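You operate a simulated robot arm through the tools that you are given. There is no shell and no other tool. Be economical: measure what you need, move in short steps, check, and stop when the job is done.

Carry out the task below with a simulated robot arm. There is one attempt and no reset: what you move stays moved.

TASK
Slide the small carton along the top of the assembly bench until it stands next to the hand roller.
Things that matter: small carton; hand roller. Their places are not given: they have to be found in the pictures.

It is judged by the outcome, as a careful person would: the job done as asked, and still so three seconds after it is handed in. It fails if anything else is knocked over, pushed out of place, dropped, spilled or broken.

THE ROBOT
A 7-joint arm with a two-finger parallel gripper, fixed in place. Base frame: the origin is at the foot of the arm, x ahead of it, y to its left, z up; the work surface is at about z = 0. Lengths are in mm, angles in rad, forces in N, time in s.
With the tool pointing down near the work surface it reaches from about 220 to 580 mm from the base axis. Its first joint turns from -1.152 to 1.152 rad. Payload 2.5 kg.
Tool frame: the origin (TCP) lies between the finger pads and is the grasp point; the fingertips stand 23 mm ahead of it; z points along the fingers, y is the line along which they close. The gripper opens to 94 mm. The fingers are 38 mm wide and 10 mm thick; the gripper's body (54 by 96 mm) begins 39 mm behind the TCP.
Orientation is that of the tool frame in the base frame, as a unit quaternion [x, y, z, w]. With the fingers straight down and closing along the base's y, the tool's x points along the base's -x, its y along +y and its z along -z.

THE INTERFACE
- The arm moves only by the tool step_arm. Its argument "plan" is one flat list of numbers, 7 for each row, row after row: the turn, a rotation vector about the base's x, y, z in rad, then the shift along the base's x, y, z in mm, then the opening in per cent of the stroke, from 0 (shut) to 100 (fully open). In form: [rx, ry, rz, tx, ty, tz, hand, rx, ry, rz, tx, ty, tz, hand, ...]. A call has 1 to 10 rows; each row shifts and turns the commanded pose from where the row before left it. A row lasts 0.2 s, in which the tool goes at most 50 mm and 0.15 rad; a call with a longer step from one row to the next is refused whole, and so is a gripper value outside its range. A pose out of reach is approached as far as the arm can. The call stops where the force on the tool passes 40 N (or 10 N more than at its start, if that is more) or the arm is blocked; 0.2 s more then pass. The fingers move at their own pace (about 108 mm/s each) and stop on an object; they squeeze with about 40 N. The grip force told is the motor's: it shows also when the fingers shut on nothing. Time passes only in rows, and 0.2 s behind the last, so rows that do not move let the fingers close. It gives the time, the measured TCP pose, the force on the tool (base axes), the opening and the grip force at its end, in the units of the frame above (readings bear some noise), and new pictures: "views" is both (left out), scene, wrist or none.
- Cameras (640 x 400 px; columns grow to the right, rows downward): "scene" is fixed at [121.5, -403.9, 553.6]; the picture's right is [0.83, -0.55, 0.00], its down [-0.26, -0.39, -0.88] and it looks along [0.49, 0.74, -0.47] (base axes); focal length 360 px, centre (320, 200). "wrist" rides on the gripper at [-39, 0, -44] in the tool frame; the picture's right is [0.00, -1.00, 0.00], its down [0.97, 0.00, -0.24] and it looks along [0.24, 0.00, 0.97] (tool axes); focal length 218 px, centre (320, 200).
- measure_at(camera, pixels): for up to 12 pixels [column, row] of the newest picture of that camera ("zoom" is the newest enlarged one), the place [x, y, z] in the base frame of the surface seen there, good to about 2 mm. No time passes.
- zoom(camera, box): a new picture of the part [left, top, right, bottom] of that camera's present view, enlarged. No time passes.
- job_done(): hands the job in; it is judged then, once.

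Work in short steps. Measure before you move; look again where a grasp or a placing could have gone wrong, and mend it. You have 60 turns and 120 pictures in all, the two below and enlarged ones among them. Open the gripper and draw the arm clear of the work before you hand the job in, unless the task says otherwise; then end with one line.

The tools are called after "Call:" as name(argument=value, ...) on one line, values as JSON. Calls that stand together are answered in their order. step_arm: Moves the arm, as the interface text tells. Its arguments: {"type":"object","properties":{"plan":{"type":"array"},"views":{"type":"string","enum":["both","scene","wrist","none"]}},"required":["plan"]} The other tools are called the same way: measure_at (camera, pixels) gives the place of the surface under pixels of a picture; zoom (camera, box) takes an enlarged picture of a part of a camera's view; job_done () hands the job in.

At the start:

```text
clock: 0.0
ee_pos: [370.3, 208.8, 272.5]
orientation: [-0.001, 1.0, -0.001, 0.0]
wrist_force: [0.6, 1.1, 0.7]
width: 93.9
gripper_force: 0.0
```

scene: 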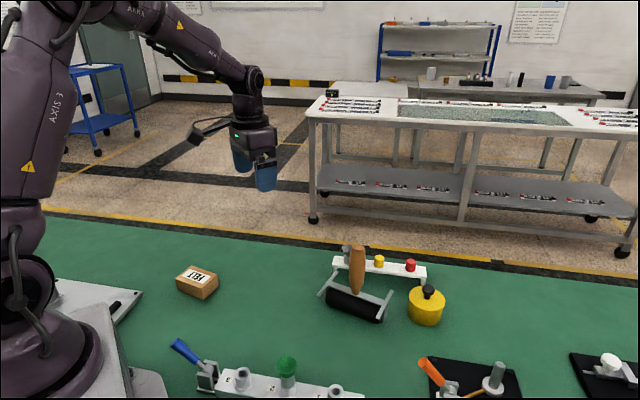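
wrist: 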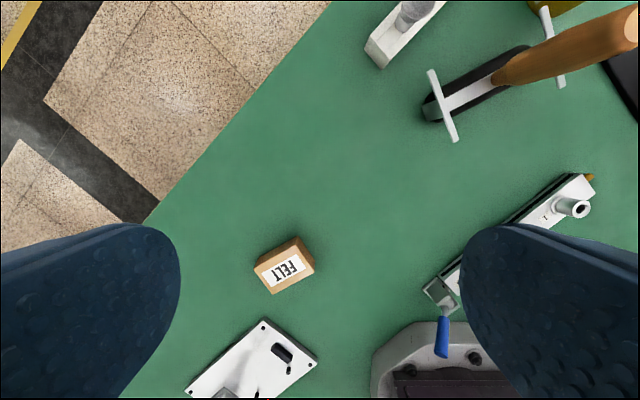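

The carton (labelled FELT) is near scene (197,282) and the roller near (357,295). I'll enlarge both and measure them.

Call:
zoom(camera="scene", box=[150, 220, 470, 400])

Call:
measure_at(camera="scene", pixels=[[176, 276], [190, 266], [218, 277], [203, 289], [203, 299], [177, 288], [217, 285], [320, 294], [328, 305], [380, 322], [357, 250], [390, 295]])

Call:
measure_at(camera="wrist", pixels=[[255, 268], [297, 237], [314, 268], [272, 294], [284, 268], [430, 72], [456, 141], [425, 110], [500, 60], [375, 60], [545, 10], [561, 85]])

```text
2.00 times, centred on (310, 310) of scene
```

zoom: 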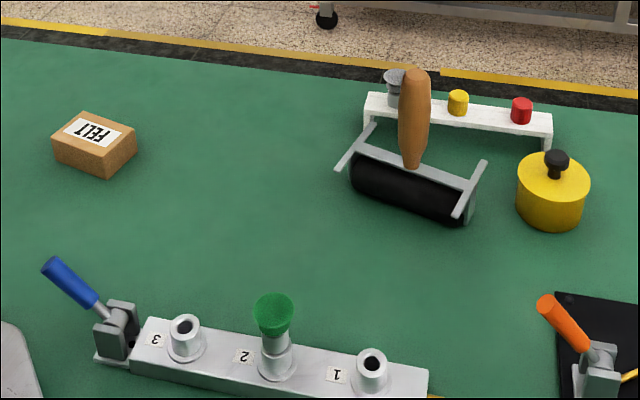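

```text
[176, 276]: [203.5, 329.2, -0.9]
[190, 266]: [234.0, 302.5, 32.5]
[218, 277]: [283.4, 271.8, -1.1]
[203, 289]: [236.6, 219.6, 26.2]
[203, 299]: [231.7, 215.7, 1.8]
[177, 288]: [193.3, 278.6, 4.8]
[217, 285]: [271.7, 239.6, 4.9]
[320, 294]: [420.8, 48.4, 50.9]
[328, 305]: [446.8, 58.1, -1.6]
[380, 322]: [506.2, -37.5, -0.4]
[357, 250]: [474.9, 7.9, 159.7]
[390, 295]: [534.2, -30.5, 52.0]
```

```text
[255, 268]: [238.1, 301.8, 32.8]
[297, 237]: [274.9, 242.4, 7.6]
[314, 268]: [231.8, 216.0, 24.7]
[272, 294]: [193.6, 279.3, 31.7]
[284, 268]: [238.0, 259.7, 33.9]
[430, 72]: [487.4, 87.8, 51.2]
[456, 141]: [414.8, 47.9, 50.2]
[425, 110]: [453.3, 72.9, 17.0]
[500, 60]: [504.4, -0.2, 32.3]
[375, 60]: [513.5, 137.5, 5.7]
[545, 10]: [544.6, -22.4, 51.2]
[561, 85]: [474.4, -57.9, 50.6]
```

The carton's top corners are about (193,279), (238,302), (275,242) and (232,217), so it is centred near (235,260), 71×50×33 mm. Its long axis is nearly parallel to the roller axis. Next I'll measure the neighbouring objects to check clearance.

Call:
measure_at(camera="wrist", pixels=[[366, 45], [384, 67], [446, 3], [262, 320], [317, 360], [187, 390], [282, 352], [425, 290], [445, 320], [440, 350], [410, 15], [455, 275]])

Call:
measure_at(camera="scene", pixels=[[332, 268], [347, 252], [357, 285], [176, 345], [205, 365], [140, 292], [115, 305], [239, 375], [323, 290], [337, 276], [332, 283]])

```text
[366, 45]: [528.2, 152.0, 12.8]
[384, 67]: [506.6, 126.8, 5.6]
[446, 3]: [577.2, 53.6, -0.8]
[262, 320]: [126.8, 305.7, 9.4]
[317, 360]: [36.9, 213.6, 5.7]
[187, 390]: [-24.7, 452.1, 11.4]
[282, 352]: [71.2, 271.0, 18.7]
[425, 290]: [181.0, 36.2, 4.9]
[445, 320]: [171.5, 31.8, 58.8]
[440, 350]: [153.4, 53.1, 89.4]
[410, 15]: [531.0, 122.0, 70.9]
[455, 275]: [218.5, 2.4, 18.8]
```

```text
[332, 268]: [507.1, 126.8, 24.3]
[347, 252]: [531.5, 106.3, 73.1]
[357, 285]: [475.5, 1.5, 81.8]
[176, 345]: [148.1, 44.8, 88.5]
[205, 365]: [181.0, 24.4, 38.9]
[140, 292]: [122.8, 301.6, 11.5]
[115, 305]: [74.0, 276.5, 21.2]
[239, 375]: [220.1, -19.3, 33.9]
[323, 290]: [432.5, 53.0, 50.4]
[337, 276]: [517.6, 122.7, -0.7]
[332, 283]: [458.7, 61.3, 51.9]
```

The rack corner at (507,127) is the only tight neighbour. The target carton centre is about (414,105), just off the roller's left bar. First I'll move above the carton and turn −1.09 rad.

Call:
step_arm(plan=[0, 0, -0.1363, -16.9, 6.4, -10, 100, 0, 0, -0.1363, -16.9, 6.4, -10, 100, 0, 0, -0.1363, -16.9, 6.4, -10, 100, 0, 0, -0.1363, -16.9, 6.4, -10, 100, 0, 0, -0.1363, -16.9, 6.4, -10, 100, 0, 0, -0.1363, -16.9, 6.4, -10, 100, 0, 0, -0.1363, -16.9, 6.4, -10, 100, 0, 0, -0.1363, -16.9, 6.4, -10, 100, 0, 0, 0, 0, 0, 0, 100])

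```text
clock: 2.0
ee_pos: [234.4, 260.4, 190.9]
orientation: [0.52, 0.854, 0.0, 0.0]
wrist_force: [-0.4, 0.5, 0.7]
width: 94.0
gripper_force: 0.1
```

scene: 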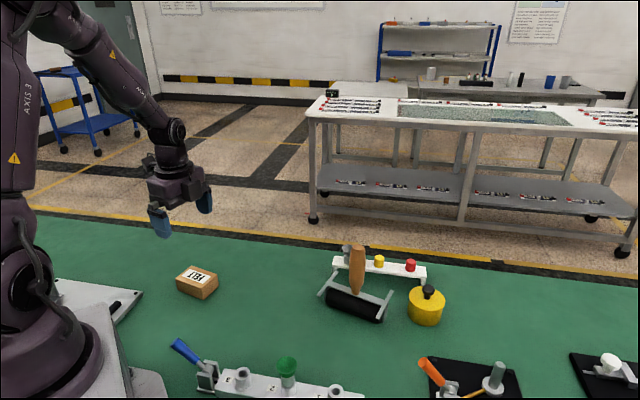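
wrist: 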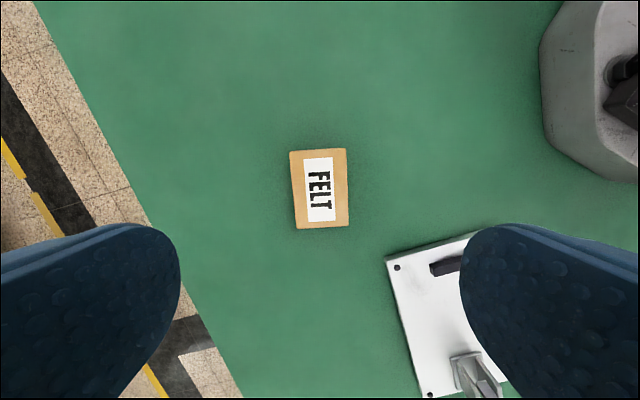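

The carton is at wrist (290–350, 150–228), tilted about 3° relative to the tool. I'll measure its corners again.

Call:
measure_at(camera="wrist", pixels=[[292, 153], [344, 151], [348, 223], [298, 226], [320, 189]])

```text
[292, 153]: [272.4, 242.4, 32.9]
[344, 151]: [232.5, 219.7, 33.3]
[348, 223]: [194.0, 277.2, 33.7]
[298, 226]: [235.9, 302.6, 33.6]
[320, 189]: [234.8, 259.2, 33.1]
```

Centre is (234,260) and the short axis is at about 32°, so I'll turn +0.075 rad and descend around the carton.

Call:
step_arm(plan=[0, 0, 0.075, 0, 0, -25, 100, 0, 0, 0, 0, 0, -25, 100, 0, 0, 0, 0, 0, -25, 100, 0, 0, 0, 0, 0, -25, 100, 0, 0, 0, 0, 0, -25, 100, 0, 0, 0, 0, 0, -20, 100, 0, 0, 0, 0, 0, -17, 100, 0, 0, 0, 0, 0, 0, 100])

```text
clock: 3.8
ee_pos: [235.9, 260.3, 30.9]
orientation: [0.486, 0.874, 0.001, 0.0]
wrist_force: [-0.5, -0.1, 0.0]
width: 93.9
gripper_force: 0.1
```

scene: 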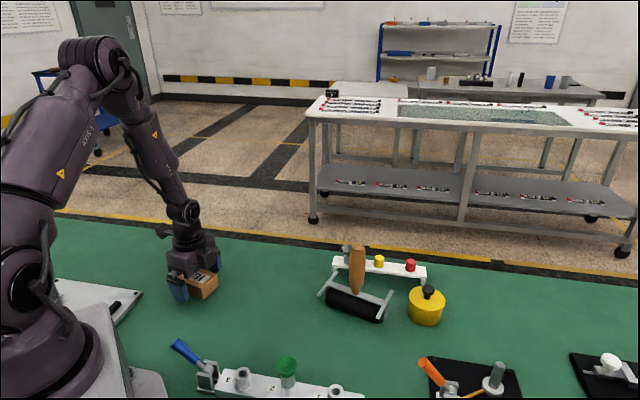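
wrist: 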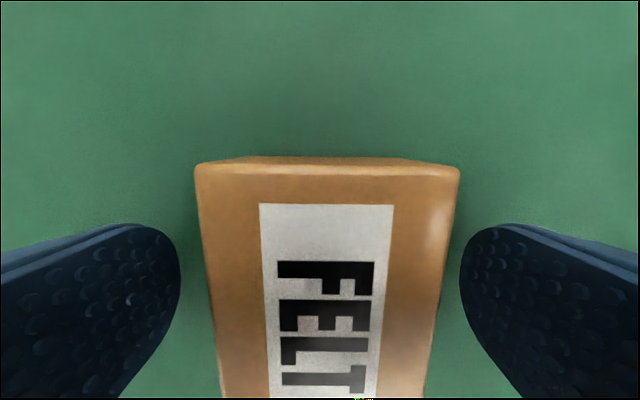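

The carton sits squarely between the fingers, so I'll close now.

Call:
step_arm(plan=[0, 0, 0, 0, 0, 0, 60, 0, 0, 0, 0, 0, 0, 45, 0, 0, 0, 0, 0, 0, 40, 0, 0, 0, 0, 0, 0, 40], views="wrist")

```text
clock: 4.8
ee_pos: [235.4, 260.6, 31.6]
orientation: [0.486, 0.874, 0.0, 0.0]
wrist_force: [0.5, 0.2, 0.7]
width: 51.2
gripper_force: 40.0
```

wrist: 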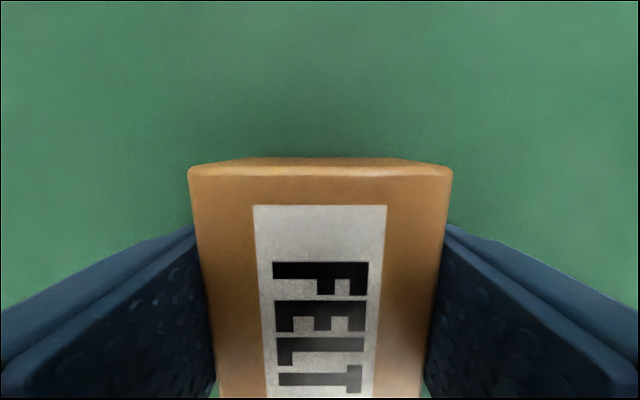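

It's gripped at 51 mm. I'll slide it along the bench for the first two thirds.

Call:
step_arm(plan=[0, 0, -0.006, 8, -7, 0, 40, 0, 0, -0.006, 15, -13, 0, 40, 0, 0, -0.006, 15, -13, 0, 40, 0, 0, -0.006, 15, -13, 0, 40, 0, 0, -0.006, 15, -13, 0, 40, 0, 0, -0.006, 15, -13, 0, 40, 0, 0, -0.006, 15, -13, 0, 40, 0, 0, -0.006, 15, -13, 0, 40, 0, 0, 0, 7, -6, 0, 40, 0, 0, 0, 0, 0, 0, 40])

```text
clock: 7.0
ee_pos: [354.9, 156.2, 30.4]
orientation: [0.507, 0.862, 0.001, 0.001]
wrist_force: [-8.0, 6.4, 30.8]
width: 51.6
gripper_force: 39.6
```

scene: 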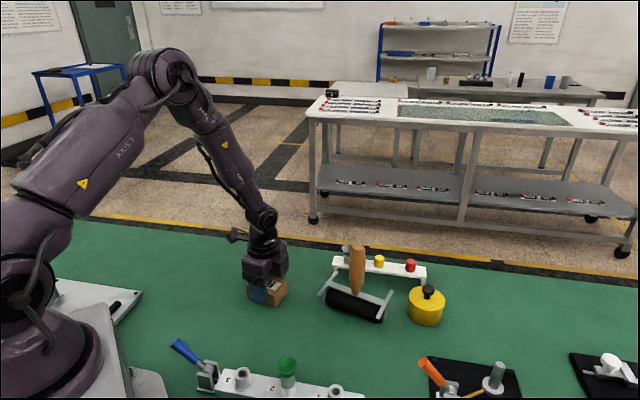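
wrist: 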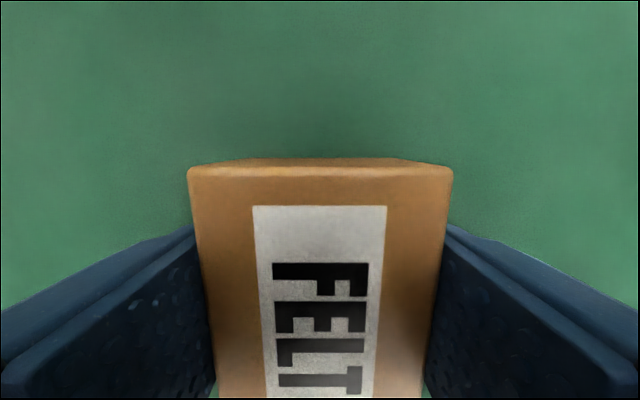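

The carton is sliding well, with slight downward pressure (31 N). I'll ease up 0.5 mm and go most of the remaining way.

Call:
step_arm(plan=[0, 0, 0, 0, 0, 0.5, 40, 0, 0, 0, 10, -8, 0, 40, 0, 0, 0, 10, -8, 0, 40, 0, 0, 0, 10, -8, 0, 40, 0, 0, 0, 10, -8, 0, 40, 0, 0, 0, 8, -7, 0, 40, 0, 0, 0, 0, 0, 0, 40])

```text
clock: 8.6
ee_pos: [402.9, 118.1, 31.0]
orientation: [0.506, 0.862, 0.001, 0.001]
wrist_force: [-5.6, 5.8, 26.4]
width: 51.4
gripper_force: 40.2
```

scene: 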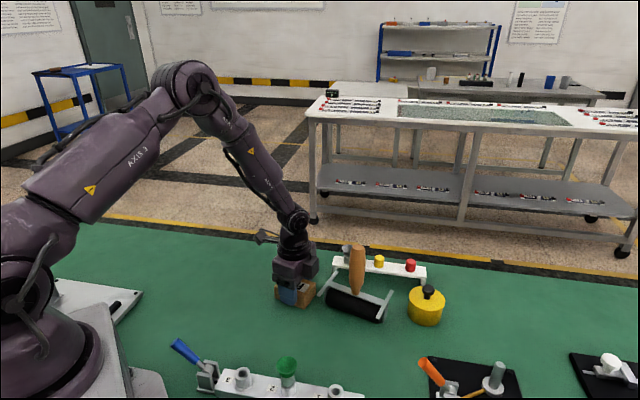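
wrist: 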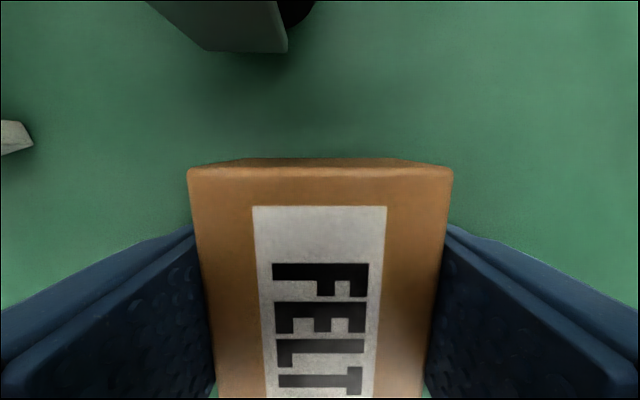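

Call:
zoom(camera="scene", box=[240, 220, 400, 320])

Call:
measure_at(camera="wrist", pixels=[[200, 40], [280, 46], [190, 30], [192, 178], [450, 178], [300, 165], [20, 140], [270, 30]])

```text
4.00 times, centred on (320, 270) of scene
```

zoom: 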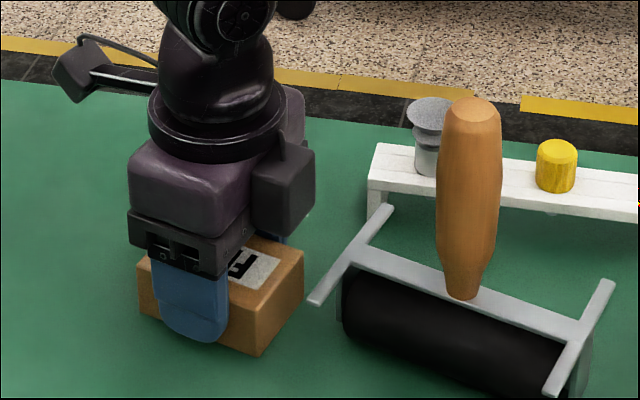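

```text
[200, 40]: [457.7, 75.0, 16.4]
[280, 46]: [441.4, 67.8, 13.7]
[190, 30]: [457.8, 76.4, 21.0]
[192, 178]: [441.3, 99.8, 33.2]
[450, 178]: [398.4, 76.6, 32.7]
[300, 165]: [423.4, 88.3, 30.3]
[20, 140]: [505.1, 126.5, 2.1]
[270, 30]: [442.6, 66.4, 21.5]
```

The gap to the roller's end bar is about 29 mm. Before closing it further, I'll check how high the gripper's camera housing sits above the 51 mm bar.

Call:
measure_at(camera="zoom", pixels=[[283, 232], [255, 220], [311, 208], [285, 180], [313, 300], [388, 208], [350, 255], [300, 255]])

```text
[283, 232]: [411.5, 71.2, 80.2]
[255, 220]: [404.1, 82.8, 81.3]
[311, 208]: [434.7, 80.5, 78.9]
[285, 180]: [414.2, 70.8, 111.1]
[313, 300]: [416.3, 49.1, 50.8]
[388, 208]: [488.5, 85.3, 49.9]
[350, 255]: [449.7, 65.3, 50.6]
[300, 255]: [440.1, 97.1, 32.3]
```

The housing bottom is at z≈79, clear of the bar. I'll slide the last (16, −10) mm.

Call:
step_arm(plan=[0, 0, 0, 4, -2.5, 0, 40, 0, 0, 0, 4, -2.5, 0, 40, 0, 0, 0, 4, -2.5, 0, 40, 0, 0, 0, 4, -2.5, 0, 40, 0, 0, 0, 0, 0, 0, 40])

Call:
zoom(camera="scene", box=[240, 220, 400, 320])

Call:
measure_at(camera="wrist", pixels=[[192, 178], [450, 178], [300, 165]])

```text
clock: 9.8
ee_pos: [418.3, 106.9, 31.4]
orientation: [0.506, 0.862, 0.0, 0.0]
wrist_force: [-4.4, 4.2, 15.4]
width: 51.3
gripper_force: 40.2
```

scene: 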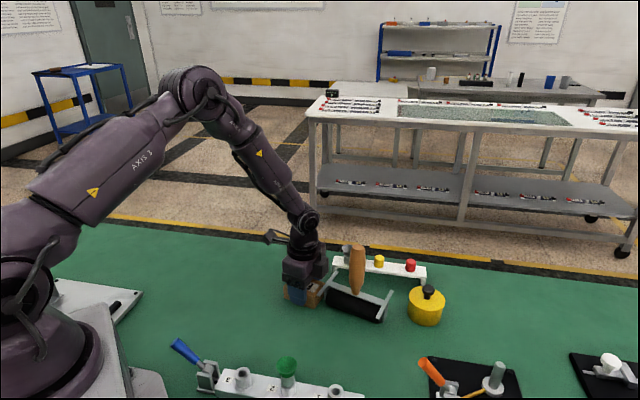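
wrist: 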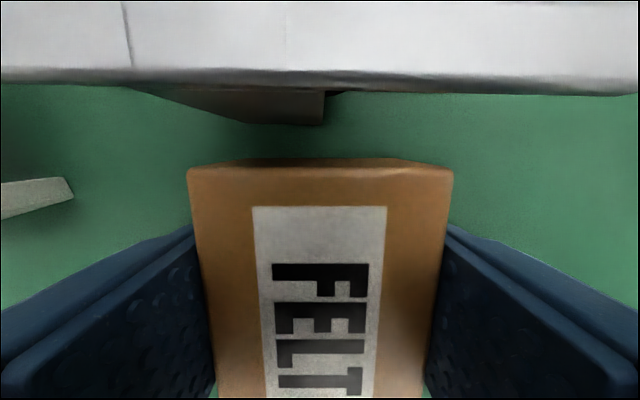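

```text
4.00 times, centred on (320, 270) of scene
```

zoom: 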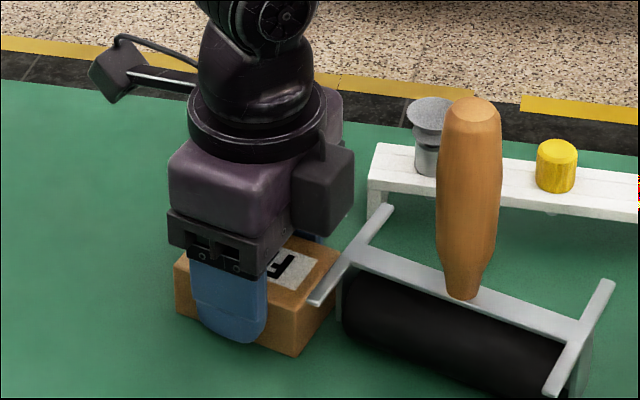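

```text
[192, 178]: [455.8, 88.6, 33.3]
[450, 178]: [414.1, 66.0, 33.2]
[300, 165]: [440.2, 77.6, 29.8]
```

The gap is now about 12 mm and the carton is aligned with the roller. I'll release by opening modestly, then lift straight up.

Call:
step_arm(plan=[0, 0, 0, 0, 0, 0, 60, 0, 0, 0, 0, 0, 0, 78, 0, 0, 0, 0, 0, 0, 78, 0, 0, 0, 0, 0, 15, 78, 0, 0, 0, 0, 0, 25, 78, 0, 0, 0, 0, 0, 35, 78, 0, 0, 0, 0, 0, 40, 78, 0, 0, 0, 0, 0, 40, 78, 0, 0, 0, -25, 25, 30, 78, 0, 0, 0, -30, 30, 0, 78])

Call:
zoom(camera="scene", box=[240, 220, 400, 320])

```text
clock: 12.0
ee_pos: [365.4, 163.1, 217.0]
orientation: [0.507, 0.862, 0.0, 0.0]
wrist_force: [-0.6, 0.1, 0.4]
width: 73.4
gripper_force: 0.2
```

scene: 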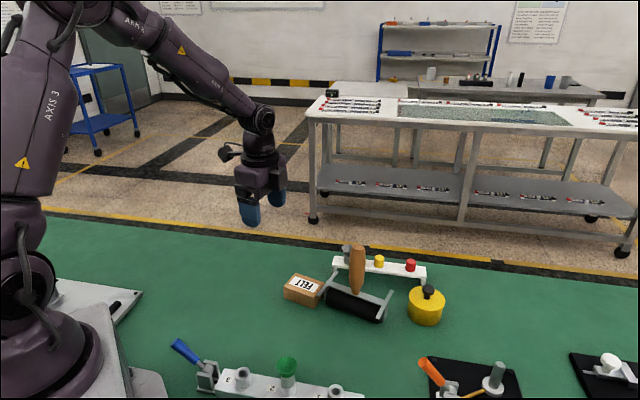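
wrist: 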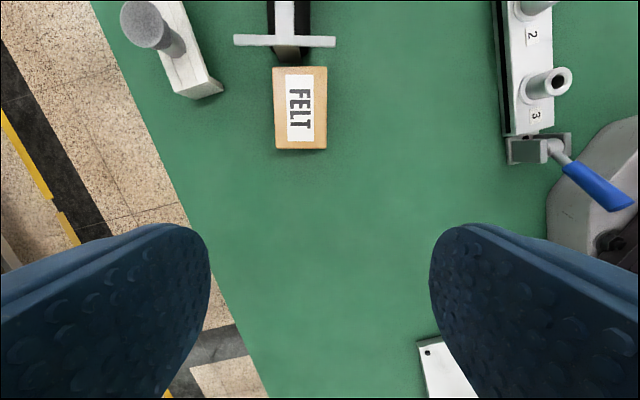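

```text
4.00 times, centred on (320, 270) of scene
```

zoom: 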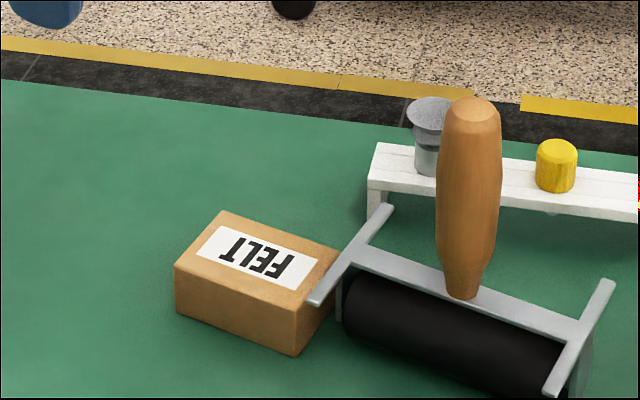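

The carton stands upright just off the roller's end. The roller and everything else are where they were, and the arm is clear with the gripper open.

Call:
job_done()

```text
The job is handed in.
```

The small carton has been slid along the bench and now stands about 12 mm from the end of the hand roller, with nothing else disturbed.
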